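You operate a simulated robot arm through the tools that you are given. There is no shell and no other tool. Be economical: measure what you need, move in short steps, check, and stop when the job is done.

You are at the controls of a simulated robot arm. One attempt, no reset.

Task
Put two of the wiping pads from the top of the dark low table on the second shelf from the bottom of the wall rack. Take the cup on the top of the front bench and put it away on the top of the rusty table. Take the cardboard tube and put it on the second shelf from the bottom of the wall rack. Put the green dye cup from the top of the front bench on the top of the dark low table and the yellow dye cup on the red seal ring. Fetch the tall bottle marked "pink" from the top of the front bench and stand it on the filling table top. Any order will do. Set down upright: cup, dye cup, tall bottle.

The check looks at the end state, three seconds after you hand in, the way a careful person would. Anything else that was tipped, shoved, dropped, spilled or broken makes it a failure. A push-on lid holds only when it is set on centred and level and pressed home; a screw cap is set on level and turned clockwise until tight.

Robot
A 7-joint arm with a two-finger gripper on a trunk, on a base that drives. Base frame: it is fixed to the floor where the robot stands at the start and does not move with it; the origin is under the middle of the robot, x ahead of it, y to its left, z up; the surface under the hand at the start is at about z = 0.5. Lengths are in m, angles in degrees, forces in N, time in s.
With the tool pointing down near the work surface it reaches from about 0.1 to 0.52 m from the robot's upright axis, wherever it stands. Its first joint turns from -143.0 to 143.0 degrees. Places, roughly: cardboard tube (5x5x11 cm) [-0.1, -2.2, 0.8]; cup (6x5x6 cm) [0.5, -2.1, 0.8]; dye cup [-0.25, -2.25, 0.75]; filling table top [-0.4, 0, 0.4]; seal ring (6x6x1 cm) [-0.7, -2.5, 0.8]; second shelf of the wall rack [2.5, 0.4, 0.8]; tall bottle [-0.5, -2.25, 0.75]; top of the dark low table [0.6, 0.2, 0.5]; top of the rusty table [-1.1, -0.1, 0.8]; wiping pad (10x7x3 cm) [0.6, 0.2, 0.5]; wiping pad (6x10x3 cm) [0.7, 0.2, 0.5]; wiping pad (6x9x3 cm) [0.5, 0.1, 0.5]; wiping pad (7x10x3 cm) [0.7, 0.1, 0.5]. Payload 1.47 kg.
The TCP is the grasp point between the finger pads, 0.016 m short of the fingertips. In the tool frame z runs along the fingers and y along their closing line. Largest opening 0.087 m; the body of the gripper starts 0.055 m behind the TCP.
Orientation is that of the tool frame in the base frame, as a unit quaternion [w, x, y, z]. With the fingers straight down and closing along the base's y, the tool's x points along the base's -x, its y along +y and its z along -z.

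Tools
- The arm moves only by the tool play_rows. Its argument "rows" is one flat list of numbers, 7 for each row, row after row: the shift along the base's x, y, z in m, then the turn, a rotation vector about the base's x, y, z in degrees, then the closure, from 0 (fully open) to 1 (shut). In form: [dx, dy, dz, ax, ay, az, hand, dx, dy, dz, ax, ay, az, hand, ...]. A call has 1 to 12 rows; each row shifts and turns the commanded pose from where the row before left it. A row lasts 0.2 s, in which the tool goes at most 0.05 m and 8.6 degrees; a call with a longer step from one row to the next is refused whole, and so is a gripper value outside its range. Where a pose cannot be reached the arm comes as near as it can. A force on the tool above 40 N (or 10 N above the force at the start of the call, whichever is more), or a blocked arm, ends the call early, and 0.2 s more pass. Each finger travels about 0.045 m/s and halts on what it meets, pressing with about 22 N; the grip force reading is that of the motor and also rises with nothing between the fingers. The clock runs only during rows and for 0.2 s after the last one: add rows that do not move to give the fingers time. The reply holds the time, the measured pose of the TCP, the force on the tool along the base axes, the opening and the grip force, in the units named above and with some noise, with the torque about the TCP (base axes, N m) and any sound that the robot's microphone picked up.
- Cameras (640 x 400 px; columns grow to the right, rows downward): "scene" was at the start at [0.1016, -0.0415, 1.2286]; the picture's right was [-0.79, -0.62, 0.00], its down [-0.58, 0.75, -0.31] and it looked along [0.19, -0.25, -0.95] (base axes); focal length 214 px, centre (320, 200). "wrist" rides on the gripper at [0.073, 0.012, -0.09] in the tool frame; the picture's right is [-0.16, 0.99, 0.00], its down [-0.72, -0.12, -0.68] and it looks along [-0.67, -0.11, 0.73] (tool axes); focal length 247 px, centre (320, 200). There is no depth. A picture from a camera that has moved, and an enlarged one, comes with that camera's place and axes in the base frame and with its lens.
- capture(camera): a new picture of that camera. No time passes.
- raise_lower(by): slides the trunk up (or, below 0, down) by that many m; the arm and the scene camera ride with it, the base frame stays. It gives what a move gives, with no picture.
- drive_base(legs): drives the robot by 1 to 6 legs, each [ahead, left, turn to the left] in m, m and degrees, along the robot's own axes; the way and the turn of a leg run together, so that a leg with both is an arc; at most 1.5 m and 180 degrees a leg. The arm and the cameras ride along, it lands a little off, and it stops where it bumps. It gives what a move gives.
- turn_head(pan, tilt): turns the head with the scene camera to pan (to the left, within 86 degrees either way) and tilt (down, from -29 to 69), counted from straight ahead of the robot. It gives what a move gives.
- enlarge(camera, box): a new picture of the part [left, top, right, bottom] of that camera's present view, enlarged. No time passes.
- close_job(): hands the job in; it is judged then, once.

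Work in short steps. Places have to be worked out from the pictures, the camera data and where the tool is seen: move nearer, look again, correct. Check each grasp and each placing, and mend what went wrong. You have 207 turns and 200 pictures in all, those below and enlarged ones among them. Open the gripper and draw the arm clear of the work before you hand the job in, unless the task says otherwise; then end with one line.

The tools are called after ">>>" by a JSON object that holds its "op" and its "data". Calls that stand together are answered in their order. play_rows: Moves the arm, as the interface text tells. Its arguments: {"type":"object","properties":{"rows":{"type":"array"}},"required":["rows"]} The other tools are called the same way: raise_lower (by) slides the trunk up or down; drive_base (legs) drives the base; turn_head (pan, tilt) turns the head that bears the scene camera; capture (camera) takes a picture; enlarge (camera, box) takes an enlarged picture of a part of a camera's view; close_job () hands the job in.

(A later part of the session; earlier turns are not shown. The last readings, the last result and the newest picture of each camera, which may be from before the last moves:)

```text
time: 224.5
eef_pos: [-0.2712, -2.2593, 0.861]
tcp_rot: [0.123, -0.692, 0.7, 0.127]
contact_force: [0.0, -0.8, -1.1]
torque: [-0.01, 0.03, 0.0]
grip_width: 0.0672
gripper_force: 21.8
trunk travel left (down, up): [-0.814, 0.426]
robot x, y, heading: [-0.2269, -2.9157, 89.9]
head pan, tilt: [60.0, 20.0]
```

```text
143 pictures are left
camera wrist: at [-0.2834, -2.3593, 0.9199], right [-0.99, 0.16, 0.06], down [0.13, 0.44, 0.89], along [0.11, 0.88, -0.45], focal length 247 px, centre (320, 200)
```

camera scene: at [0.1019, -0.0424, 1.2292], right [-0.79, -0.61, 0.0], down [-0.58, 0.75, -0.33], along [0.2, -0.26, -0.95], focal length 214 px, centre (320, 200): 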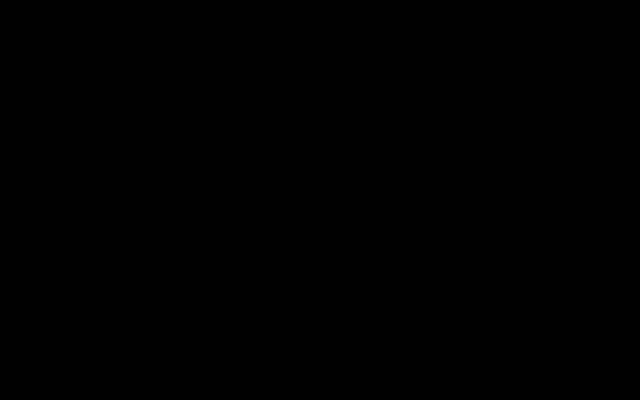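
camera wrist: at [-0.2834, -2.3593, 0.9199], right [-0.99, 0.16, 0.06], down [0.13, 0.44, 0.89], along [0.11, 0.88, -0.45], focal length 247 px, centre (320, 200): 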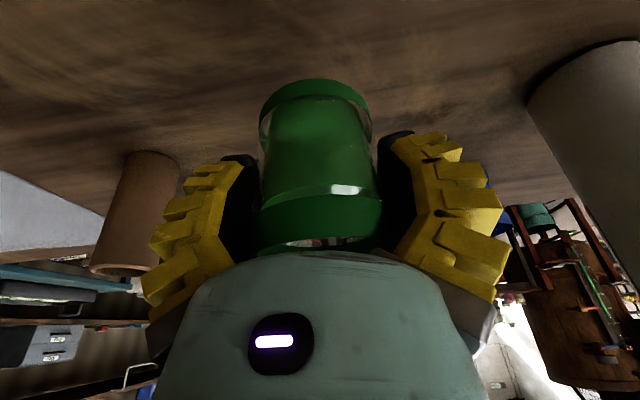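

Green cup lifted. Raise, retreat, and drive round the left end toward the dark low table.

>>> {"op": "raise_lower", "data": {"by": 0.1}}

>>> {"op": "drive_base", "data": {"legs": [[-0.45, 0, 0], [0, 0.8, 0], [0, 0.8, 0], [1.2, 0, 0], [1.1, 0, 0]]}}

>>> {"op": "capture", "data": {"camera": "wrist"}}

```text
time: 225.8
eef_pos: [-0.2708, -2.2586, 0.9603]
tcp_rot: [0.124, -0.692, 0.7, 0.127]
contact_force: [0.3, 0.8, -1.9]
torque: [0.02, 0.0, -0.03]
grip_width: 0.0669
gripper_force: 22.2
trunk travel left (down, up): [-0.914, 0.326]
robot x, y, heading: [-0.2268, -2.9153, 90.0]
head pan, tilt: [60.0, 20.0]
```

```text
time: 246.4
eef_pos: [-1.88, -0.5459, 0.941]
tcp_rot: [0.095, -0.699, 0.702, 0.099]
contact_force: [1.4, -16.1, -3.5]
torque: [1.28, 0.07, 0.16]
grip_width: 0.0662
gripper_force: 22.4
trunk travel left (down, up): [-0.914, 0.326]
robot x, y, heading: [-1.8259, -1.1718, 90.0]
head pan, tilt: [60.0, 20.0]
heard: click
stopped in leg 5: the force on the tool passed its limit at 239 N (the readings are from after the stop); the commanded pose is now the measured one
```

```text
142 pictures are left
camera wrist: at [-1.892, -0.6408, 1.0073], right [-0.99, 0.16, 0.05], down [0.12, 0.51, 0.85], along [0.11, 0.84, -0.52], focal length 247 px, centre (320, 200)
```

wrist: 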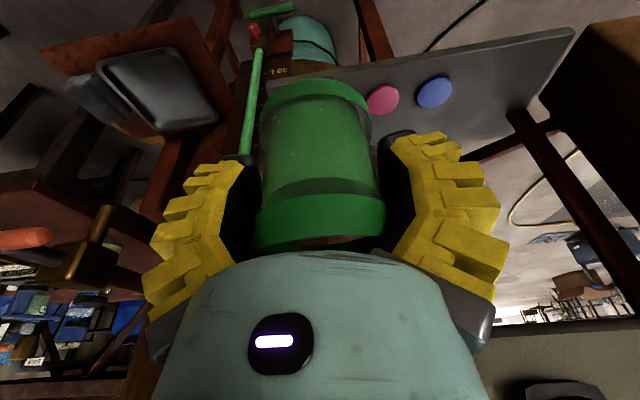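

The hand bumped a control panel (a click). Back off and look at what was touched.

>>> {"op": "drive_base", "data": {"legs": [[-0.3, 0, 0]]}}

>>> {"op": "capture", "data": {"camera": "wrist"}}

```text
time: 248.4
eef_pos: [-1.8793, -0.8389, 0.9459]
tcp_rot: [0.099, -0.698, 0.701, 0.104]
contact_force: [-0.2, -1.2, -2.1]
torque: [-0.01, 0.0, 0.01]
grip_width: 0.0662
gripper_force: 22.0
trunk travel left (down, up): [-0.914, 0.326]
robot x, y, heading: [-1.8265, -1.4725, 90.5]
head pan, tilt: [60.0, 20.0]
```

```text
141 pictures are left
camera wrist: at [-1.8911, -0.9346, 1.0111], right [-0.99, 0.16, 0.05], down [0.12, 0.5, 0.86], along [0.11, 0.85, -0.51], focal length 247 px, centre (320, 200)
```

wrist: 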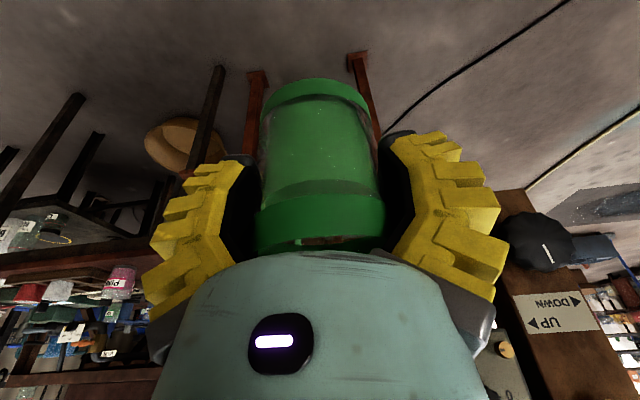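

Restore the tool tilt and raise to view the machine that was touched.

>>> {"op": "play_rows", "data": {"rows": [0, 0, 0, 4, 0, 0, 0.6]}}

>>> {"op": "raise_lower", "data": {"by": 0.3}}

>>> {"op": "capture", "data": {"camera": "wrist"}}

```text
time: 248.8
eef_pos: [-1.8787, -0.8395, 0.9441]
tcp_rot: [0.124, -0.694, 0.697, 0.129]
contact_force: [-0.6, -0.2, -1.7]
torque: [-0.01, -0.01, 0.0]
grip_width: 0.0661
gripper_force: 22.3
trunk travel left (down, up): [-0.914, 0.326]
robot x, y, heading: [-1.8284, -1.4687, 90.0]
head pan, tilt: [60.0, 20.0]
```

```text
time: 251.8
eef_pos: [-1.88, -0.8387, 1.2459]
tcp_rot: [0.124, -0.694, 0.697, 0.13]
contact_force: [-0.7, 0.0, -2.3]
torque: [0.02, 0.01, 0.0]
grip_width: 0.0662
gripper_force: 22.1
trunk travel left (down, up): [-1.214, 0.026]
robot x, y, heading: [-1.8315, -1.4732, 90.3]
head pan, tilt: [60.0, 20.0]
```

```text
140 pictures are left
camera wrist: at [-1.8911, -0.9389, 1.3039], right [-0.99, 0.15, 0.06], down [0.12, 0.44, 0.89], along [0.11, 0.89, -0.45], focal length 247 px, centre (320, 200)
```

wrist: 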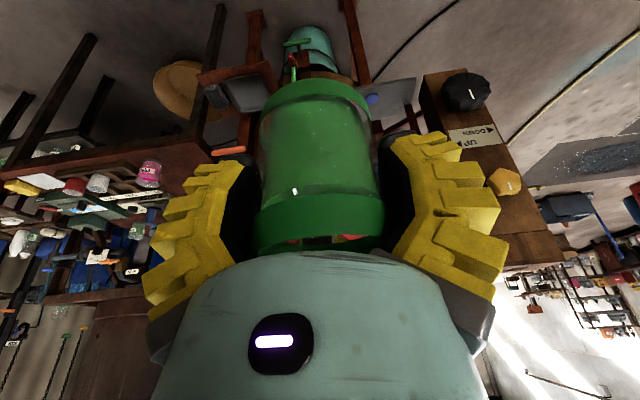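

Shift right so the panel appears beside the hand.

>>> {"op": "drive_base", "data": {"legs": [[-0.1, -0.55, 0]]}}

>>> {"op": "capture", "data": {"camera": "wrist"}}

```text
time: 255.1
eef_pos: [-1.3253, -0.9364, 1.2443]
tcp_rot: [0.125, -0.694, 0.698, 0.128]
contact_force: [0.3, 0.2, -1.7]
torque: [0.0, 0.03, -0.01]
grip_width: 0.0661
gripper_force: 22.4
trunk travel left (down, up): [-1.214, 0.026]
robot x, y, heading: [-1.2726, -1.5686, 90.5]
head pan, tilt: [60.0, 20.0]
```

```text
139 pictures are left
camera wrist: at [-1.3375, -1.0371, 1.304], right [-0.99, 0.15, 0.06], down [0.12, 0.44, 0.89], along [0.11, 0.89, -0.45], focal length 247 px, centre (320, 200)
```

wrist: 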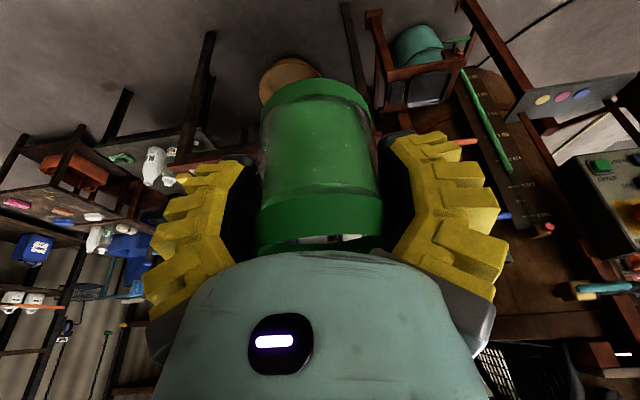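

Enlarge the panel region.

>>> {"op": "enlarge", "data": {"camera": "wrist", "box": [440, 0, 640, 300]}}

```text
1.33 times, centred on (540, 150) of wrist
camera zoom: at [-1.3375, -1.0371, 1.304], right [-0.99, 0.15, 0.06], down [0.12, 0.44, 0.89], along [0.11, 0.89, -0.45], focal length 329 px, centre (27, 267)
```

zoom: 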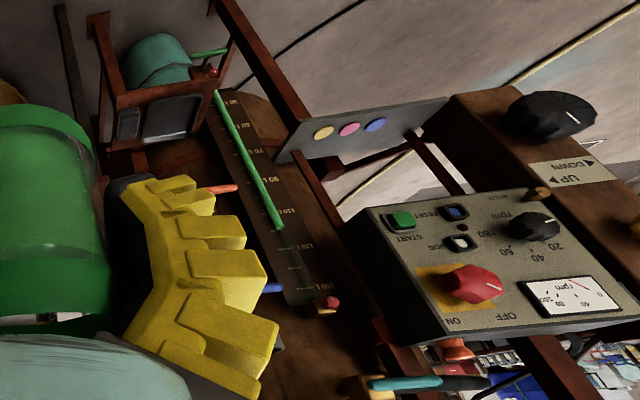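

It's a control console with a dot-marked plate; the machine shows no sign of running. Carry on: drive to the south side of the dark low table.

>>> {"op": "drive_base", "data": {"legs": [[0.25, 0, -0.3], [0, -0.9, 0], [0, -0.85, 0], [0.45, 0, 0]]}}

>>> {"op": "capture", "data": {"camera": "wrist"}}

```text
time: 267.6
eef_pos: [0.4357, -0.2388, 1.2453]
tcp_rot: [0.125, -0.69, 0.702, 0.128]
contact_force: [-0.3, 0.9, -1.6]
torque: [-0.01, -0.01, 0.02]
grip_width: 0.0662
gripper_force: 22.1
trunk travel left (down, up): [-1.214, 0.026]
robot x, y, heading: [0.4785, -0.8711, 89.4]
head pan, tilt: [60.0, 20.0]
```

```text
137 pictures are left
camera wrist: at [0.4228, -0.3387, 1.304], right [-0.98, 0.16, 0.06], down [0.13, 0.44, 0.89], along [0.12, 0.88, -0.45], focal length 247 px, centre (320, 200)
```

wrist: 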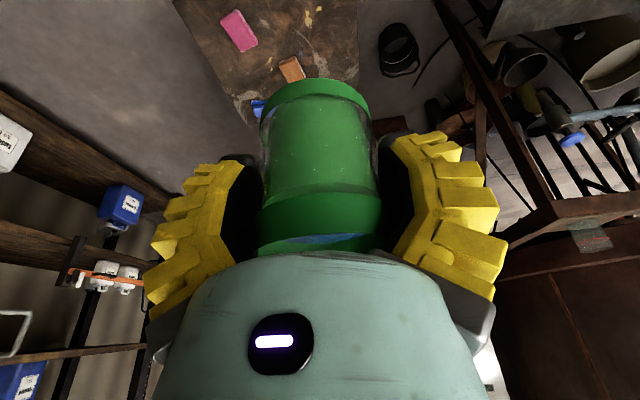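

Drive ahead 0.31 over the table and lower the trunk.

>>> {"op": "drive_base", "data": {"legs": [[0.31, 0, 0.5]]}}

>>> {"op": "raise_lower", "data": {"by": -0.4}}

>>> {"op": "capture", "data": {"camera": "wrist"}}

```text
time: 269.7
eef_pos: [0.431, 0.0684, 1.2461]
tcp_rot: [0.123, -0.693, 0.699, 0.129]
contact_force: [0.0, -0.8, -2.0]
torque: [0.02, 0.03, -0.04]
grip_width: 0.066
gripper_force: 21.8
trunk travel left (down, up): [-1.214, 0.026]
robot x, y, heading: [0.4821, -0.5618, 89.9]
head pan, tilt: [60.0, 20.0]
```

```text
time: 273.6
eef_pos: [0.4311, 0.0681, 0.8451]
tcp_rot: [0.124, -0.693, 0.699, 0.128]
contact_force: [-0.7, 0.3, -1.3]
torque: [0.04, -0.02, 0.0]
grip_width: 0.0662
gripper_force: 21.7
trunk travel left (down, up): [-0.814, 0.426]
robot x, y, heading: [0.4827, -0.5662, 90.1]
head pan, tilt: [60.0, 20.0]
```

```text
136 pictures are left
camera wrist: at [0.4193, -0.0322, 0.904], right [-0.99, 0.16, 0.06], down [0.13, 0.44, 0.89], along [0.11, 0.89, -0.45], focal length 247 px, centre (320, 200)
```

wrist: 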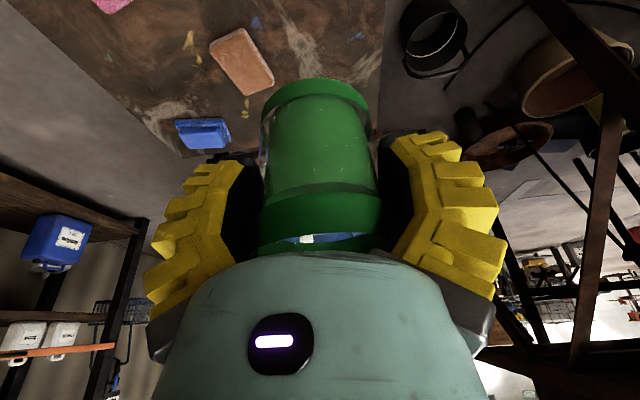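

Position is fine (≈0.1 m from both edges). Lower further.

>>> {"op": "raise_lower", "data": {"by": -0.27}}

>>> {"op": "play_rows", "data": {"rows": [0, 0, -0.01, 0, 0, 0, 0.6, 0, 0, -0.01, 0, 0, 0, 0.6]}}

>>> {"op": "capture", "data": {"camera": "wrist"}}

```text
time: 276.3
eef_pos: [0.4309, 0.0681, 0.5758]
tcp_rot: [0.124, -0.693, 0.698, 0.129]
contact_force: [-0.6, -0.8, -1.1]
torque: [0.01, -0.02, 0.02]
grip_width: 0.0662
gripper_force: 22.0
trunk travel left (down, up): [-0.544, 0.696]
robot x, y, heading: [0.483, -0.5653, 90.0]
head pan, tilt: [60.0, 20.0]
```

```text
time: 276.9
eef_pos: [0.4329, 0.0679, 0.5548]
tcp_rot: [0.125, -0.693, 0.699, 0.128]
contact_force: [-0.1, -0.1, -1.3]
torque: [-0.04, 0.02, -0.03]
grip_width: 0.0661
gripper_force: 22.2
trunk travel left (down, up): [-0.544, 0.696]
robot x, y, heading: [0.4819, -0.5647, 90.1]
head pan, tilt: [60.0, 20.0]
```

```text
135 pictures are left
camera wrist: at [0.4201, -0.0322, 0.6137], right [-0.99, 0.16, 0.06], down [0.13, 0.44, 0.89], along [0.11, 0.89, -0.45], focal length 247 px, centre (320, 200)
```

wrist: 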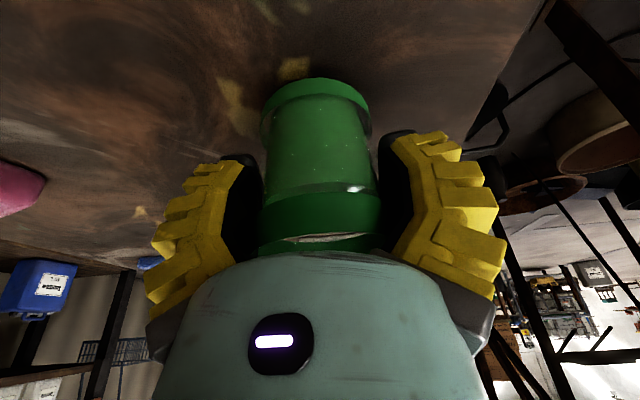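

>>> {"op": "play_rows", "data": {"rows": [0, 0, -0.005, 0, 0, 0, 0.6, 0, 0, -0.005, 0, 0, 0, 0.6, 0, 0, -0.003, 0, 0, 0, 0.6]}}

```text
time: 277.7
eef_pos: [0.4296, 0.0656, 0.5432]
tcp_rot: [0.124, -0.693, 0.699, 0.128]
contact_force: [-0.6, -0.8, -1.0]
torque: [0.03, -0.02, 0.0]
grip_width: 0.0662
gripper_force: 22.2
trunk travel left (down, up): [-0.544, 0.696]
robot x, y, heading: [0.483, -0.5612, 90.0]
head pan, tilt: [60.0, 20.0]
```

>>> {"op": "play_rows", "data": {"rows": [0, 0, -0.004, 0, 0, 0, 0.6, 0, 0, -0.003, 0, 0, 0, 0.6]}}

```text
time: 278.3
eef_pos: [0.4307, 0.065, 0.5432]
tcp_rot: [0.125, -0.691, 0.7, 0.13]
contact_force: [-0.7, -2.8, 8.5]
torque: [0.27, 0.05, -0.04]
grip_width: 0.0663
gripper_force: 22.3
out of reach, approached as far as the arm can: row 1
trunk travel left (down, up): [-0.544, 0.696]
robot x, y, heading: [0.4816, -0.564, 89.8]
head pan, tilt: [60.0, 20.0]
```

Seems in contact (8.5 N). Confirm with a 2 mm trunk lowering.

>>> {"op": "raise_lower", "data": {"by": -0.003}}

```text
time: 278.8
eef_pos: [0.4319, 0.0668, 0.5415]
tcp_rot: [0.126, -0.692, 0.699, 0.13]
contact_force: [-0.6, -6.9, 25.7]
torque: [0.48, -0.11, -0.06]
grip_width: 0.0651
gripper_force: 22.2
trunk travel left (down, up): [-0.541, 0.699]
robot x, y, heading: [0.4785, -0.5694, 90.0]
head pan, tilt: [60.0, 20.0]
```

In contact (26 N). Open and lift away.

>>> {"op": "play_rows", "data": {"rows": [0, 0, 0.002, 0, 0, 0, 0.5, 0, 0, 0, 0, 0, 0, 0.3, 0, 0, 0, 0, 0, 0, 0.1, 0, 0, 0, 0, 0, 0, 0, 0, 0, 0, 0, 0, 0, 0, 0, 0, 0.02, 0, 0, 0, 0, 0, 0, 0.04, 0, 0, 0, 0]}}

>>> {"op": "raise_lower", "data": {"by": 0.25}}

>>> {"op": "capture", "data": {"camera": "wrist"}}

```text
time: 280.4
eef_pos: [0.4336, 0.0652, 0.6023]
tcp_rot: [0.124, -0.692, 0.699, 0.129]
contact_force: [0.2, 1.0, 0.5]
torque: [0.02, 0.0, -0.02]
grip_width: 0.0871
gripper_force: 0.1
trunk travel left (down, up): [-0.541, 0.699]
robot x, y, heading: [0.4824, -0.5631, 89.9]
head pan, tilt: [60.0, 20.0]
```

```text
time: 283.0
eef_pos: [0.4312, 0.064, 0.8517]
tcp_rot: [0.124, -0.693, 0.698, 0.129]
contact_force: [0.3, -0.4, -0.2]
torque: [0.03, -0.01, 0.0]
grip_width: 0.087
gripper_force: 0.1
trunk travel left (down, up): [-0.791, 0.449]
robot x, y, heading: [0.481, -0.5672, 90.2]
head pan, tilt: [60.0, 20.0]
```

```text
134 pictures are left
camera wrist: at [0.4195, -0.0361, 0.9095], right [-0.99, 0.16, 0.06], down [0.13, 0.44, 0.89], along [0.11, 0.89, -0.45], focal length 247 px, centre (320, 200)
```

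wrist: 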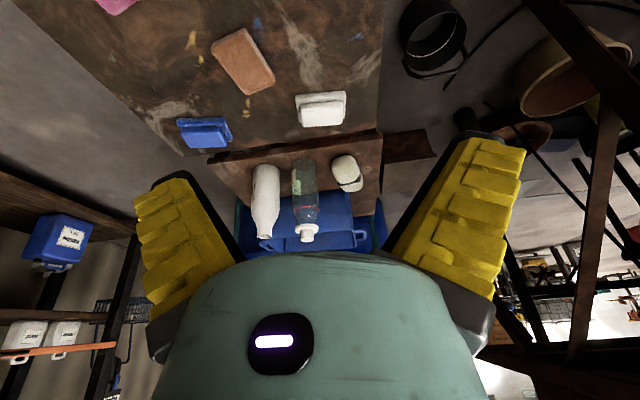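

Back off to see the placed cup.

>>> {"op": "drive_base", "data": {"legs": [[-0.35, 0, 0]]}}

>>> {"op": "capture", "data": {"camera": "wrist"}}

```text
time: 285.3
eef_pos: [0.4318, -0.2881, 0.8513]
tcp_rot: [0.124, -0.694, 0.698, 0.13]
contact_force: [-0.5, -0.6, -0.2]
torque: [0.01, -0.01, 0.01]
grip_width: 0.087
gripper_force: 0.0
trunk travel left (down, up): [-0.791, 0.449]
robot x, y, heading: [0.4772, -0.9174, 90.2]
head pan, tilt: [60.0, 20.0]
```

```text
133 pictures are left
camera wrist: at [0.4191, -0.3876, 0.9095], right [-0.99, 0.15, 0.06], down [0.13, 0.44, 0.89], along [0.11, 0.89, -0.45], focal length 247 px, centre (320, 200)
```

wrist: 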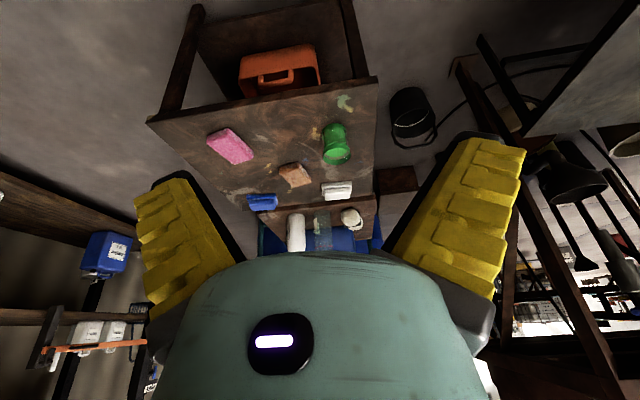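

Green cup stands upright on the dark table. Now go for the PINK bottle: turn left 180° and return to the bench front.

>>> {"op": "raise_lower", "data": {"by": 0.3}}

>>> {"op": "drive_base", "data": {"legs": [[0, 0, 179.8], [0, -1.0, 0], [0.4, 0, 0]]}}

>>> {"op": "capture", "data": {"camera": "wrist"}}

```text
time: 288.3
eef_pos: [0.4308, -0.2876, 1.1501]
tcp_rot: [0.124, -0.693, 0.698, 0.129]
contact_force: [-0.1, 0.5, -0.6]
torque: [0.0, 0.06, -0.01]
grip_width: 0.0869
gripper_force: 0.0
trunk travel left (down, up): [-1.091, 0.149]
robot x, y, heading: [0.4811, -0.916, 89.9]
head pan, tilt: [60.0, 20.0]
```

```text
time: 302.8
eef_pos: [-0.4741, -1.9309, 1.1502]
tcp_rot: [0.128, 0.701, 0.69, -0.125]
contact_force: [0.8, 0.2, 0.3]
torque: [0.0, -0.03, 0.0]
grip_width: 0.0868
gripper_force: 0.1
trunk travel left (down, up): [-1.091, 0.149]
robot x, y, heading: [-0.5161, -1.2997, -90.4]
head pan, tilt: [60.0, 20.0]
```

```text
132 pictures are left
camera wrist: at [-0.4614, -1.8316, 1.2095], right [0.98, -0.16, 0.06], down [-0.13, -0.44, 0.89], along [-0.12, -0.88, -0.45], focal length 247 px, centre (320, 200)
```

wrist: 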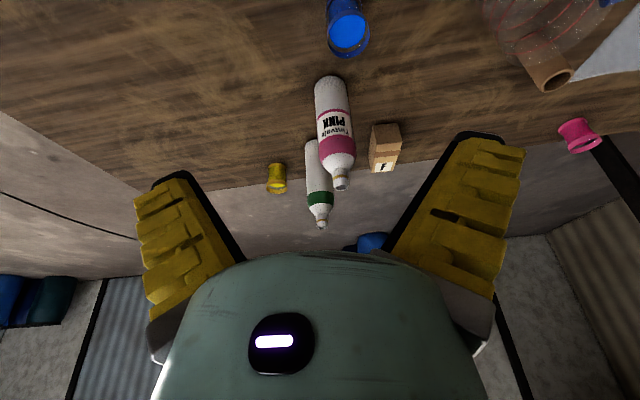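

Neck of PINK bottle ≈(−0.473, −2.20, top ≈0.995). Advance over it and lower a bit, then look.

>>> {"op": "drive_base", "data": {"legs": [[0.24, 0, 0.4]]}}

>>> {"op": "raise_lower", "data": {"by": -0.07}}

>>> {"op": "capture", "data": {"camera": "wrist"}}

```text
time: 304.6
eef_pos: [-0.4697, -2.1711, 1.1499]
tcp_rot: [0.129, 0.699, 0.693, -0.124]
contact_force: [0.5, 0.5, 0.3]
torque: [0.0, -0.01, -0.02]
grip_width: 0.0872
gripper_force: 0.0
trunk travel left (down, up): [-1.091, 0.149]
robot x, y, heading: [-0.5177, -1.5422, -89.9]
head pan, tilt: [60.0, 20.0]
```

```text
time: 305.7
eef_pos: [-0.4698, -2.1719, 1.0815]
tcp_rot: [0.129, 0.699, 0.692, -0.124]
contact_force: [-1.1, -0.3, 1.0]
torque: [0.04, 0.03, 0.0]
grip_width: 0.0872
gripper_force: 0.2
trunk travel left (down, up): [-1.021, 0.219]
robot x, y, heading: [-0.5201, -1.5411, -89.9]
head pan, tilt: [60.0, 20.0]
```

```text
131 pictures are left
camera wrist: at [-0.4582, -2.0722, 1.1397], right [0.99, -0.16, 0.06], down [-0.13, -0.44, 0.89], along [-0.11, -0.89, -0.45], focal length 247 px, centre (320, 200)
```

wrist: 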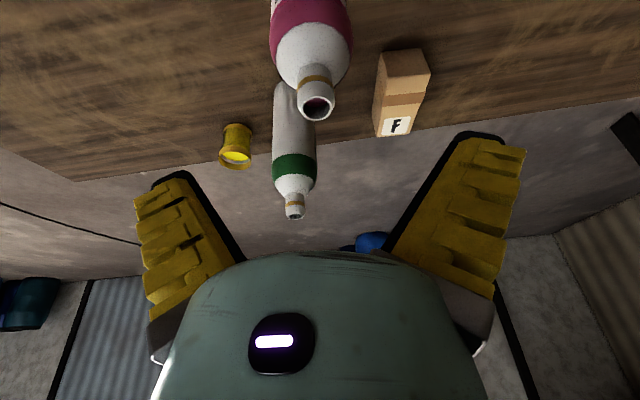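

Bottle mouth at (−0.472, −2.205, 0.995). Align and lower.

>>> {"op": "play_rows", "data": {"rows": [-0.002, -0.032, 0, 0, 0, 0, 0, 0, 0, -0.03, 0, 0, 0, 0, 0, 0, -0.025, 0, 0, 0, 0]}}

>>> {"op": "capture", "data": {"camera": "wrist"}}

```text
time: 306.5
eef_pos: [-0.4737, -2.2027, 1.0515]
tcp_rot: [0.129, 0.699, 0.692, -0.125]
contact_force: [0.4, -0.4, 0.6]
torque: [0.0, -0.04, 0.0]
grip_width: 0.087
gripper_force: 0.1
out of reach, approached as far as the arm can: row 3
trunk travel left (down, up): [-1.021, 0.219]
robot x, y, heading: [-0.5173, -1.5419, -90.0]
head pan, tilt: [60.0, 20.0]
```

```text
130 pictures are left
camera wrist: at [-0.4612, -2.1043, 1.11], right [0.99, -0.16, 0.06], down [-0.13, -0.44, 0.89], along [-0.11, -0.89, -0.45], focal length 247 px, centre (320, 200)
```

wrist: 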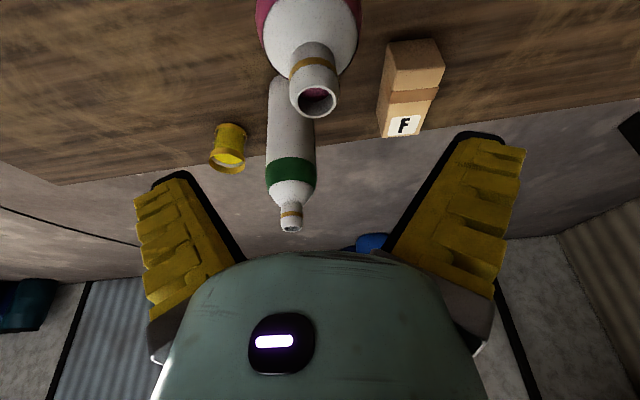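

Lower with the trunk by 0.068 to bring the fingers round the neck.

>>> {"op": "raise_lower", "data": {"by": -0.068}}

>>> {"op": "capture", "data": {"camera": "wrist"}}

```text
time: 307.6
eef_pos: [-0.4725, -2.2027, 0.9827]
tcp_rot: [0.129, 0.699, 0.693, -0.124]
contact_force: [-0.2, 0.1, -0.1]
torque: [0.0, 0.02, 0.02]
grip_width: 0.0869
gripper_force: 0.0
trunk travel left (down, up): [-0.953, 0.287]
robot x, y, heading: [-0.5169, -1.545, -90.2]
head pan, tilt: [60.0, 20.0]
```

```text
129 pictures are left
camera wrist: at [-0.4609, -2.1042, 1.042], right [0.99, -0.15, 0.06], down [-0.13, -0.44, 0.89], along [-0.11, -0.89, -0.45], focal length 247 px, centre (320, 200)
```

wrist: 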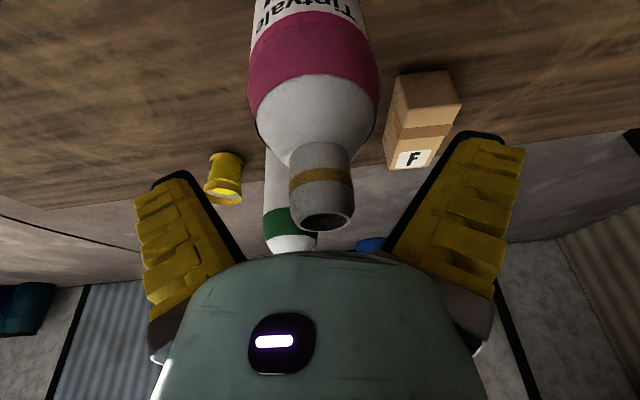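

Fingers straddle the neck. Close.

>>> {"op": "play_rows", "data": {"rows": [0, 0, 0, 0, 0, 0, 0.3, 0, 0, 0, 0, 0, 0, 0.6, 0, 0, 0, 0, 0, 0, 0.8, 0, 0, 0, 0, 0, 0, 0.95, 0, 0, 0, 0, 0, 0, 0.95, 0, 0, 0, 0, 0, 0, 0.95]}}

>>> {"op": "raise_lower", "data": {"by": 0.05}}

>>> {"op": "capture", "data": {"camera": "wrist"}}

```text
time: 309.0
eef_pos: [-0.4727, -2.2057, 0.9847]
tcp_rot: [0.13, 0.698, 0.692, -0.126]
contact_force: [0.9, 2.5, 11.3]
torque: [-0.1, -0.04, -0.05]
grip_width: 0.028
gripper_force: 21.6
trunk travel left (down, up): [-0.953, 0.287]
robot x, y, heading: [-0.5186, -1.5431, -90.1]
head pan, tilt: [60.0, 20.0]
```

```text
time: 309.9
eef_pos: [-0.4724, -2.201, 1.0329]
tcp_rot: [0.127, 0.699, 0.693, -0.123]
contact_force: [0.5, 0.6, -5.9]
torque: [-0.02, -0.01, 0.01]
grip_width: 0.019
gripper_force: 22.5
trunk travel left (down, up): [-1.003, 0.237]
robot x, y, heading: [-0.5168, -1.5391, -90.1]
head pan, tilt: [60.0, 20.0]
```

```text
128 pictures are left
camera wrist: at [-0.4611, -2.1027, 1.091], right [0.99, -0.16, 0.06], down [-0.13, -0.44, 0.89], along [-0.11, -0.88, -0.45], focal length 247 px, centre (320, 200)
```

wrist: 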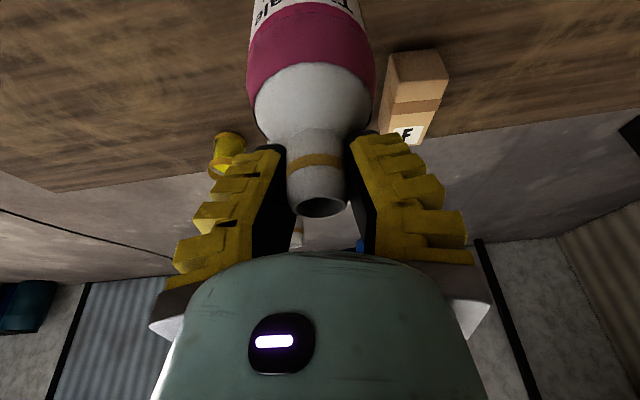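

Grip width dropped to 0.019 — check the grasp closely.

>>> {"op": "enlarge", "data": {"camera": "wrist", "box": [220, 60, 420, 260]}}

```text
2.00 times, centred on (320, 160) of wrist
camera zoom: at [-0.4611, -2.1027, 1.091], right [0.99, -0.16, 0.06], down [-0.13, -0.44, 0.89], along [-0.11, -0.88, -0.45], focal length 494 px, centre (320, 280)
```

zoom: 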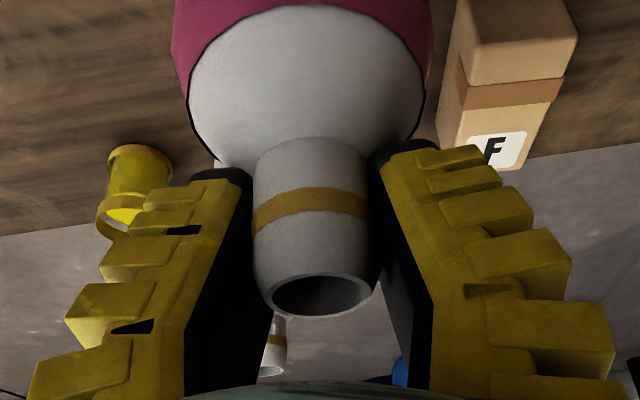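

The neck sits toward the robot side of the pads — an edge grip. Set it back down and regrip 15 mm nearer.

>>> {"op": "raise_lower", "data": {"by": -0.042}}

```text
time: 310.7
eef_pos: [-0.4719, -2.2013, 0.99]
tcp_rot: [0.128, 0.699, 0.693, -0.123]
contact_force: [-0.4, 0.5, -5.8]
torque: [-0.01, -0.01, 0.01]
grip_width: 0.0192
gripper_force: 21.5
trunk travel left (down, up): [-0.961, 0.279]
robot x, y, heading: [-0.517, -1.5446, -90.1]
head pan, tilt: [60.0, 20.0]
```

>>> {"op": "raise_lower", "data": {"by": -0.004}}

```text
time: 311.3
eef_pos: [-0.4721, -2.2059, 0.9878]
tcp_rot: [0.13, 0.699, 0.692, -0.125]
contact_force: [0.8, 0.7, 8.0]
torque: [0.13, 0.09, -0.09]
grip_width: 0.0196
gripper_force: 22.6
trunk travel left (down, up): [-0.957, 0.283]
robot x, y, heading: [-0.5194, -1.5445, -89.8]
head pan, tilt: [60.0, 20.0]
```

Bottle is standing again. Open and look.

>>> {"op": "play_rows", "data": {"rows": [0, 0, 0, 0, 0, 0, 0.7, 0, 0, 0, 0, 0, 0, 0.4, 0, 0, 0, 0, 0, 0, 0, 0, 0, 0, 0, 0, 0, 0, 0, 0, 0, 0, 0, 0, 0]}}

>>> {"op": "enlarge", "data": {"camera": "wrist", "box": [120, 60, 520, 310]}}

```text
time: 312.5
eef_pos: [-0.4718, -2.2024, 0.987]
tcp_rot: [0.129, 0.699, 0.692, -0.124]
contact_force: [-0.3, -0.6, -0.6]
torque: [0.0, -0.02, -0.02]
grip_width: 0.0873
gripper_force: 0.1
trunk travel left (down, up): [-0.957, 0.283]
robot x, y, heading: [-0.5217, -1.5434, -90.1]
head pan, tilt: [60.0, 20.0]
```

```text
1.60 times, centred on (320, 185) of wrist
camera zoom: at [-0.461, -2.104, 1.0459], right [0.99, -0.16, 0.06], down [-0.13, -0.44, 0.89], along [-0.11, -0.89, -0.45], focal length 395 px, centre (320, 224)
```

zoom: 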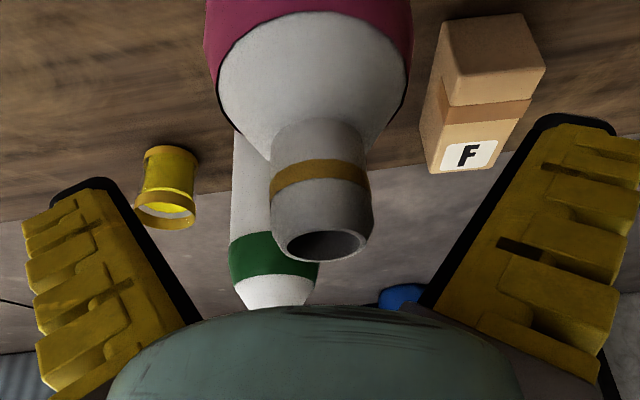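

The neck is centred; the fingers had simply still been closing. Go 7 mm deeper and close with more time.

>>> {"op": "raise_lower", "data": {"by": -0.008}}

>>> {"op": "play_rows", "data": {"rows": [0, 0.003, 0, 0, 0, 0, 0.3, 0, 0, 0, 0, 0, 0, 0.6, 0, 0, 0, 0, 0, 0, 0.8, 0, 0, 0, 0, 0, 0, 0.95, 0, 0, 0, 0, 0, 0, 0.95, 0, 0, 0, 0, 0, 0, 0.95, 0, 0, 0, 0, 0, 0, 0.95, 0, 0, 0, 0, 0, 0, 0.95]}}

>>> {"op": "raise_lower", "data": {"by": 0.06}}

>>> {"op": "capture", "data": {"camera": "wrist"}}

```text
time: 313.0
eef_pos: [-0.4729, -2.2023, 0.9785]
tcp_rot: [0.129, 0.699, 0.692, -0.124]
contact_force: [-0.4, 0.6, -0.1]
torque: [-0.02, -0.04, -0.01]
grip_width: 0.087
gripper_force: 0.1
trunk travel left (down, up): [-0.949, 0.291]
robot x, y, heading: [-0.5187, -1.5422, -90.1]
head pan, tilt: [60.0, 20.0]
```

```text
time: 314.8
eef_pos: [-0.4726, -2.2013, 0.9809]
tcp_rot: [0.13, 0.698, 0.693, -0.126]
contact_force: [-0.3, 2.5, 15.3]
torque: [0.11, -0.01, 0.01]
grip_width: 0.0312
gripper_force: 22.0
trunk travel left (down, up): [-0.949, 0.291]
robot x, y, heading: [-0.5183, -1.5401, -90.1]
head pan, tilt: [60.0, 20.0]
```

```text
time: 315.8
eef_pos: [-0.4724, -2.1982, 1.0384]
tcp_rot: [0.127, 0.699, 0.693, -0.123]
contact_force: [-0.3, 0.2, -5.2]
torque: [0.03, 0.01, -0.03]
grip_width: 0.016
gripper_force: 22.0
trunk travel left (down, up): [-1.009, 0.231]
robot x, y, heading: [-0.5173, -1.5403, -90.0]
head pan, tilt: [60.0, 20.0]
```

```text
125 pictures are left
camera wrist: at [-0.4609, -2.0998, 1.0971], right [0.99, -0.16, 0.06], down [-0.13, -0.44, 0.89], along [-0.11, -0.88, -0.45], focal length 247 px, centre (320, 200)
```

wrist: 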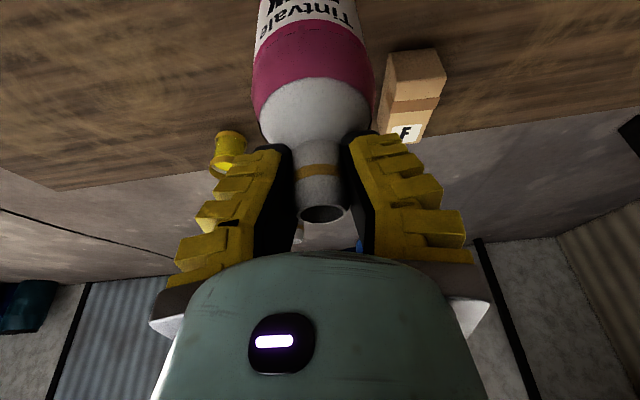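

The neck taper makes the fingers creep upward — unreliable. Set it down and take the body (≈6.5 cm) horizontally instead.

>>> {"op": "raise_lower", "data": {"by": -0.048}}

```text
time: 316.7
eef_pos: [-0.4712, -2.1994, 0.9895]
tcp_rot: [0.128, 0.699, 0.693, -0.123]
contact_force: [-0.4, -0.5, -5.5]
torque: [-0.01, -0.01, 0.0]
grip_width: 0.0158
gripper_force: 22.1
trunk travel left (down, up): [-0.961, 0.279]
robot x, y, heading: [-0.5182, -1.5446, -89.9]
head pan, tilt: [60.0, 20.0]
```

>>> {"op": "raise_lower", "data": {"by": -0.005}}

```text
time: 317.3
eef_pos: [-0.4722, -2.204, 0.988]
tcp_rot: [0.131, 0.698, 0.692, -0.126]
contact_force: [0.3, 1.5, 15.4]
torque: [-0.03, 0.12, -0.03]
grip_width: 0.019
gripper_force: 21.8
trunk travel left (down, up): [-0.956, 0.284]
robot x, y, heading: [-0.5182, -1.5373, -90.0]
head pan, tilt: [60.0, 20.0]
```

Bottle is down. Open, lift clear, back off, and pitch the tool toward horizontal.

>>> {"op": "play_rows", "data": {"rows": [0, 0, 0, 0, 0, 0, 0.7, 0, 0, 0, 0, 0, 0, 0.3, 0, 0, 0, 0, 0, 0, 0, 0, 0, 0, 0, 0, 0, 0, 0, 0, 0, 0, 0, 0, 0]}}

>>> {"op": "raise_lower", "data": {"by": 0.1}}

>>> {"op": "drive_base", "data": {"legs": [[-0.4, 0, 0]]}}

>>> {"op": "play_rows", "data": {"rows": [0, 0, 0, -8, 0, 0, 0, 0, 0, 0, -8, 0, 0, 0, 0, 0, 0, -8, 0, 0, 0, 0, 0, 0, -8, 0, 0, 0, 0, 0, 0, -8, 0, 0, 0, 0, 0, 0, -8, 0, 0, 0]}}

>>> {"op": "capture", "data": {"camera": "wrist"}}

```text
time: 318.5
eef_pos: [-0.4725, -2.1998, 0.9861]
tcp_rot: [0.128, 0.699, 0.693, -0.125]
contact_force: [0.8, -0.5, 0.5]
torque: [0.01, -0.01, -0.03]
grip_width: 0.0872
gripper_force: 0.0
trunk travel left (down, up): [-0.956, 0.284]
robot x, y, heading: [-0.517, -1.542, -89.8]
head pan, tilt: [60.0, 20.0]
```

```text
time: 319.8
eef_pos: [-0.4715, -2.2008, 1.087]
tcp_rot: [0.129, 0.698, 0.693, -0.124]
contact_force: [0.5, 0.5, 1.3]
torque: [-0.01, -0.02, 0.01]
grip_width: 0.0871
gripper_force: 0.1
trunk travel left (down, up): [-1.056, 0.184]
robot x, y, heading: [-0.5182, -1.5416, -89.8]
head pan, tilt: [60.0, 20.0]
```

```text
time: 322.3
eef_pos: [-0.4744, -1.8002, 1.0867]
tcp_rot: [0.129, 0.7, 0.692, -0.125]
contact_force: [-0.6, 0.0, 0.6]
torque: [0.0, -0.01, 0.0]
grip_width: 0.0873
gripper_force: 0.0
trunk travel left (down, up): [-1.056, 0.184]
robot x, y, heading: [-0.5168, -1.1428, -90.1]
head pan, tilt: [60.0, 20.0]
```

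```text
time: 323.7
eef_pos: [-0.443, -1.7889, 1.0749]
tcp_rot: [0.322, 0.634, 0.666, -0.225]
contact_force: [0.2, 0.2, -0.8]
torque: [0.02, -0.04, -0.06]
grip_width: 0.0869
gripper_force: 0.0
out of reach, approached as far as the arm can: row 4, 5, 6
trunk travel left (down, up): [-1.056, 0.184]
robot x, y, heading: [-0.5197, -1.1445, -90.1]
head pan, tilt: [60.0, 20.0]
```

```text
124 pictures are left
camera wrist: at [-0.4439, -1.6746, 1.0865], right [0.98, -0.02, 0.22], down [-0.22, -0.04, 0.97], along [-0.01, -1.0, -0.04], focal length 247 px, centre (320, 200)
```

wrist: 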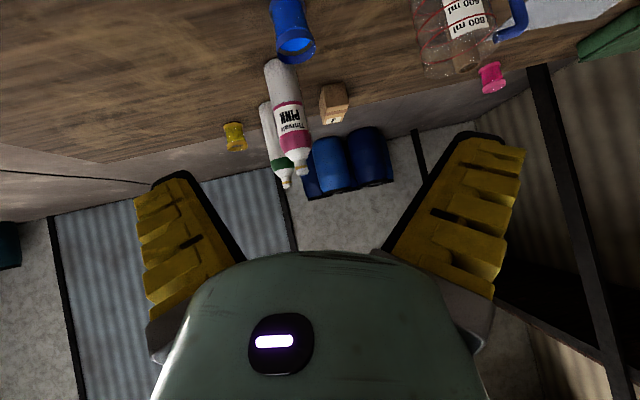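

The arm is too low relative to the trunk for this posture; lower the trunk and raise the hand.

>>> {"op": "raise_lower", "data": {"by": -0.35}}

>>> {"op": "play_rows", "data": {"rows": [0, 0.01, 0.045, 0, 0, 0, 0, 0, 0, 0.045, 0, 0, 0, 0, 0, 0, 0.045, 0, 0, 0, 0, 0, 0, 0.045, 0, 0, 0, 0, 0, 0, 0, 0, 0, 0, 0]}}

>>> {"op": "capture", "data": {"camera": "wrist"}}

```text
time: 327.1
eef_pos: [-0.4442, -1.7906, 0.725]
tcp_rot: [0.323, 0.634, 0.665, -0.226]
contact_force: [-0.1, -0.3, -0.6]
torque: [0.02, -0.03, 0.01]
grip_width: 0.0869
gripper_force: 0.1
trunk travel left (down, up): [-0.706, 0.534]
robot x, y, heading: [-0.5155, -1.1413, -90.0]
head pan, tilt: [60.0, 20.0]
```

```text
time: 328.3
eef_pos: [-0.4435, -1.7793, 0.9054]
tcp_rot: [0.323, 0.634, 0.666, -0.226]
contact_force: [1.4, -0.4, -0.3]
torque: [-0.02, 0.01, -0.02]
grip_width: 0.0869
gripper_force: 0.0
trunk travel left (down, up): [-0.706, 0.534]
robot x, y, heading: [-0.5186, -1.1449, -90.0]
head pan, tilt: [60.0, 20.0]
```

```text
123 pictures are left
camera wrist: at [-0.4437, -1.665, 0.9174], right [0.98, -0.02, 0.22], down [-0.22, -0.03, 0.97], along [-0.01, -1.0, -0.04], focal length 247 px, centre (320, 200)
```

wrist: 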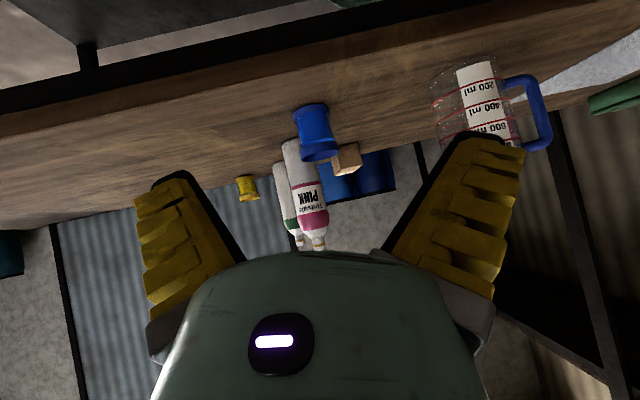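

Correct the roll/pitch to θ≈65° and align x to −0.4735; the blue cup in front needs the hand kept above z≈0.91.

>>> {"op": "play_rows", "data": {"rows": [-0.01, 0, 0.005, -6.4, 1.75, -2.15, 0, -0.01, 0, 0.005, -6.4, 1.75, -2.15, 0, -0.01, 0, 0.005, -6.4, 1.75, -2.15, 0, 0, 0, 0, 0, 0, 0, 0]}}

>>> {"op": "capture", "data": {"camera": "wrist"}}

```text
time: 329.3
eef_pos: [-0.4733, -1.781, 0.9202]
tcp_rot: [0.38, 0.597, 0.596, -0.38]
contact_force: [0.3, -0.3, 0.0]
torque: [0.03, 0.0, 0.01]
grip_width: 0.0868
gripper_force: 0.2
trunk travel left (down, up): [-0.706, 0.534]
robot x, y, heading: [-0.5191, -1.1383, -90.0]
head pan, tilt: [60.0, 20.0]
```

```text
122 pictures are left
camera wrist: at [-0.4618, -1.6691, 0.8927], right [0.99, -0.07, 0.14], down [-0.12, 0.31, 0.94], along [-0.11, -0.95, 0.3], focal length 247 px, centre (320, 200)
```

wrist: 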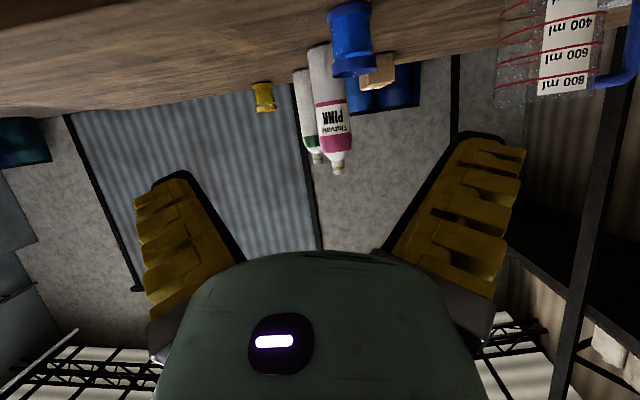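

Bottle axis x ≈ −0.472. Drive in 0.36, then check.

>>> {"op": "drive_base", "data": {"legs": [[0.33, 0, 0]]}}

>>> {"op": "capture", "data": {"camera": "wrist"}}

```text
time: 331.5
eef_pos: [-0.4747, -2.1081, 0.9209]
tcp_rot: [0.379, 0.598, 0.595, -0.38]
contact_force: [-0.8, 0.4, -1.0]
torque: [-0.02, 0.03, 0.0]
grip_width: 0.0871
gripper_force: 0.1
trunk travel left (down, up): [-0.706, 0.534]
robot x, y, heading: [-0.5155, -1.4737, -89.9]
head pan, tilt: [60.0, 20.0]
```

```text
121 pictures are left
camera wrist: at [-0.4632, -1.9987, 0.8929], right [0.99, -0.07, 0.14], down [-0.12, 0.31, 0.94], along [-0.11, -0.95, 0.3], focal length 247 px, centre (320, 200)
```

wrist: 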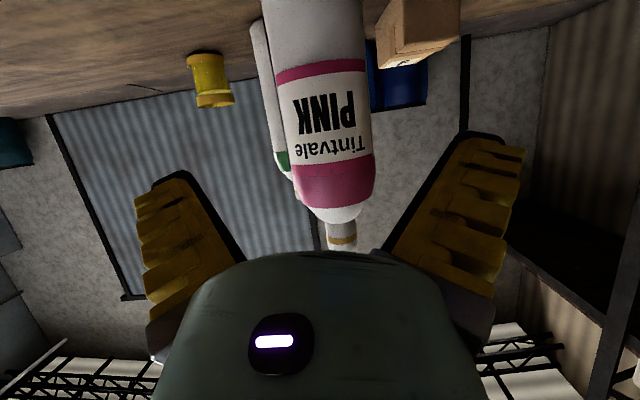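

Aligned. Move in 0.097 m with the arm.

>>> {"op": "play_rows", "data": {"rows": [0.003, -0.035, 0, 0, 0, 0, 0, 0, -0.035, 0, 0, 0, 0, 0, 0, -0.025, 0, 0, 0, 0, 0]}}

>>> {"op": "capture", "data": {"camera": "wrist"}}

```text
time: 332.3
eef_pos: [-0.4716, -2.2052, 0.9214]
tcp_rot: [0.379, 0.598, 0.596, -0.38]
contact_force: [-0.8, -0.3, 0.4]
torque: [0.0, 0.02, -0.02]
grip_width: 0.0869
gripper_force: 0.0
trunk travel left (down, up): [-0.706, 0.534]
robot x, y, heading: [-0.5179, -1.4717, -90.2]
head pan, tilt: [60.0, 20.0]
```

```text
120 pictures are left
camera wrist: at [-0.4601, -2.0945, 0.8937], right [0.99, -0.07, 0.14], down [-0.12, 0.31, 0.94], along [-0.11, -0.95, 0.3], focal length 247 px, centre (320, 200)
```

wrist: 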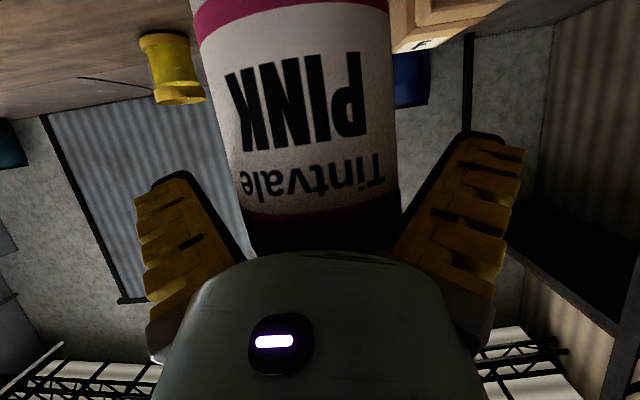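

Bottle is between the fingers. Close.

>>> {"op": "play_rows", "data": {"rows": [0, 0, 0, 0, 0, 0, 0.15, 0, 0, 0, 0, 0, 0, 0.3, 0, 0, 0, 0, 0, 0, 0.45, 0, 0, 0, 0, 0, 0, 0.6, 0, 0, 0, 0, 0, 0, 0.6, 0, 0, 0, 0, 0, 0, 0.6]}}

>>> {"op": "raise_lower", "data": {"by": 0.04}}

>>> {"op": "capture", "data": {"camera": "wrist"}}

```text
time: 333.7
eef_pos: [-0.4709, -2.2042, 0.9207]
tcp_rot: [0.379, 0.597, 0.596, -0.38]
contact_force: [1.1, -0.2, -0.5]
torque: [0.1, -0.02, -0.02]
grip_width: 0.0698
gripper_force: 22.1
trunk travel left (down, up): [-0.706, 0.534]
robot x, y, heading: [-0.5182, -1.4716, -90.1]
head pan, tilt: [60.0, 20.0]
```

```text
time: 334.5
eef_pos: [-0.4703, -2.2042, 0.9594]
tcp_rot: [0.378, 0.599, 0.595, -0.38]
contact_force: [-1.2, 0.9, -5.3]
torque: [-0.01, -0.01, 0.01]
grip_width: 0.0701
gripper_force: 22.1
trunk travel left (down, up): [-0.746, 0.494]
robot x, y, heading: [-0.5151, -1.4735, -90.2]
head pan, tilt: [60.0, 20.0]
```

```text
119 pictures are left
camera wrist: at [-0.4603, -2.0924, 0.9325], right [0.99, -0.07, 0.14], down [-0.12, 0.31, 0.94], along [-0.11, -0.95, 0.3], focal length 247 px, centre (320, 200)
```

wrist: 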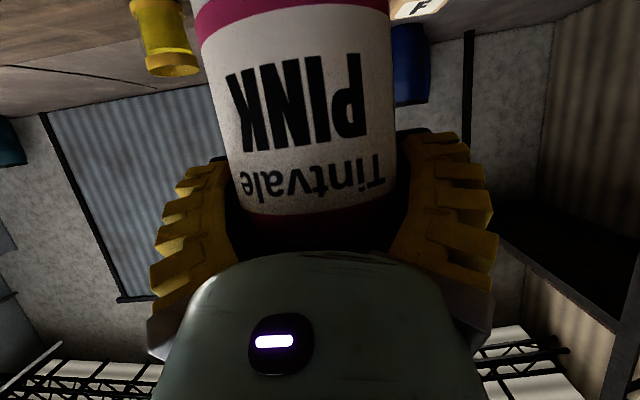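

Firm grip (5.3 N). Raise clear of the blue cup, back off, and turn toward the filling table.

>>> {"op": "raise_lower", "data": {"by": 0.12}}

>>> {"op": "drive_base", "data": {"legs": [[-0.3, 0, 0], [0.0, 0, 150]]}}

>>> {"op": "capture", "data": {"camera": "wrist"}}

```text
time: 336.0
eef_pos: [-0.4715, -2.2038, 1.0801]
tcp_rot: [0.378, 0.599, 0.596, -0.38]
contact_force: [0.0, -0.3, -5.4]
torque: [-0.04, -0.03, 0.01]
grip_width: 0.0695
gripper_force: 22.3
trunk travel left (down, up): [-0.866, 0.374]
robot x, y, heading: [-0.5208, -1.4736, -90.5]
head pan, tilt: [60.0, 20.0]
```

```text
time: 344.2
eef_pos: [-0.1896, -0.5129, 1.0804]
tcp_rot: [0.466, -0.418, 0.733, 0.267]
contact_force: [0.2, 0.4, -5.0]
torque: [0.01, -0.03, -0.02]
grip_width: 0.0688
gripper_force: 22.1
trunk travel left (down, up): [-0.866, 0.374]
robot x, y, heading: [-0.5219, -1.1676, 59.5]
head pan, tilt: [60.0, 20.0]
```

```text
118 pictures are left
camera wrist: at [-0.257, -0.6042, 1.0529], right [-0.82, 0.56, 0.14], down [-0.06, -0.32, 0.94], along [0.57, 0.76, 0.3], focal length 247 px, centre (320, 200)
```

wrist: 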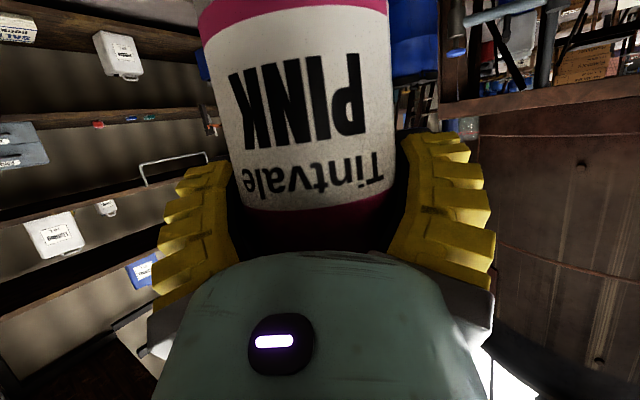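

The camera looks upward in this posture. Back up a bit and lower the trunk so the filling table comes into view.

>>> {"op": "drive_base", "data": {"legs": [[-0.2, 0, 0], [0, 0, 30]]}}

>>> {"op": "raise_lower", "data": {"by": -0.3}}

>>> {"op": "capture", "data": {"camera": "wrist"}}

```text
time: 347.3
eef_pos: [-0.6622, -0.6127, 1.0801]
tcp_rot: [0.382, -0.593, 0.6, 0.377]
contact_force: [0.6, -0.5, -5.9]
torque: [0.03, 0.0, -0.01]
grip_width: 0.0687
gripper_force: 22.3
trunk travel left (down, up): [-0.866, 0.374]
robot x, y, heading: [-0.6236, -1.3443, 89.4]
head pan, tilt: [60.0, 20.0]
```

```text
time: 350.3
eef_pos: [-0.6623, -0.6104, 0.7796]
tcp_rot: [0.381, -0.594, 0.6, 0.377]
contact_force: [-0.5, -0.5, -5.3]
torque: [0.07, 0.01, -0.05]
grip_width: 0.0683
gripper_force: 21.8
trunk travel left (down, up): [-0.566, 0.674]
robot x, y, heading: [-0.623, -1.3417, 89.3]
head pan, tilt: [60.0, 20.0]
```

```text
117 pictures are left
camera wrist: at [-0.6757, -0.7234, 0.7528], right [-0.99, 0.08, 0.14], down [0.11, -0.31, 0.94], along [0.12, 0.95, 0.3], focal length 247 px, centre (320, 200)
```

wrist: 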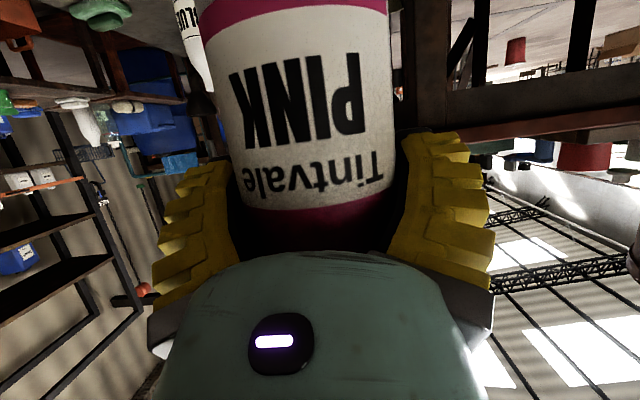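

Lower a further 0.12 and turn slightly left so the filling table shows beside the bottle.

>>> {"op": "raise_lower", "data": {"by": -0.12}}

>>> {"op": "drive_base", "data": {"legs": [[-0.1, 0, 10]]}}

>>> {"op": "capture", "data": {"camera": "wrist"}}

```text
time: 351.8
eef_pos: [-0.6627, -0.6107, 0.6608]
tcp_rot: [0.381, -0.593, 0.601, 0.377]
contact_force: [1.2, 0.1, -5.6]
torque: [0.0, -0.01, 0.01]
grip_width: 0.0686
gripper_force: 21.5
trunk travel left (down, up): [-0.446, 0.794]
robot x, y, heading: [-0.622, -1.3436, 89.2]
head pan, tilt: [60.0, 20.0]
```

```text
time: 353.0
eef_pos: [-0.7811, -0.7284, 0.6598]
tcp_rot: [-0.346, 0.644, -0.546, -0.409]
contact_force: [-0.5, -0.1, -6.1]
torque: [-0.03, 0.02, 0.02]
grip_width: 0.0685
gripper_force: 22.2
trunk travel left (down, up): [-0.446, 0.794]
robot x, y, heading: [-0.6113, -1.4438, 99.4]
head pan, tilt: [60.0, 20.0]
```

```text
116 pictures are left
camera wrist: at [-0.7751, -0.8422, 0.6326], right [-0.99, -0.09, 0.14], down [0.16, -0.28, 0.94], along [-0.05, 0.95, 0.3], focal length 247 px, centre (320, 200)
```

wrist: 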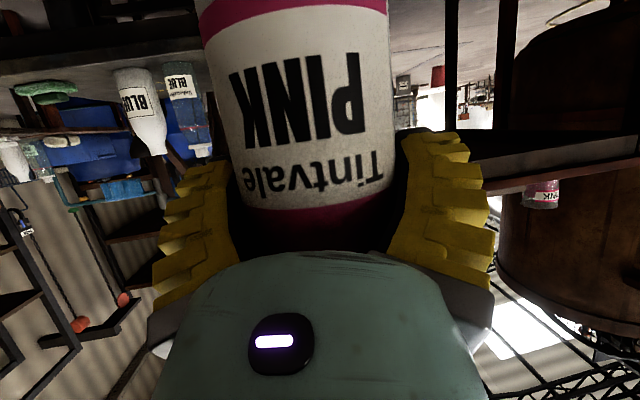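

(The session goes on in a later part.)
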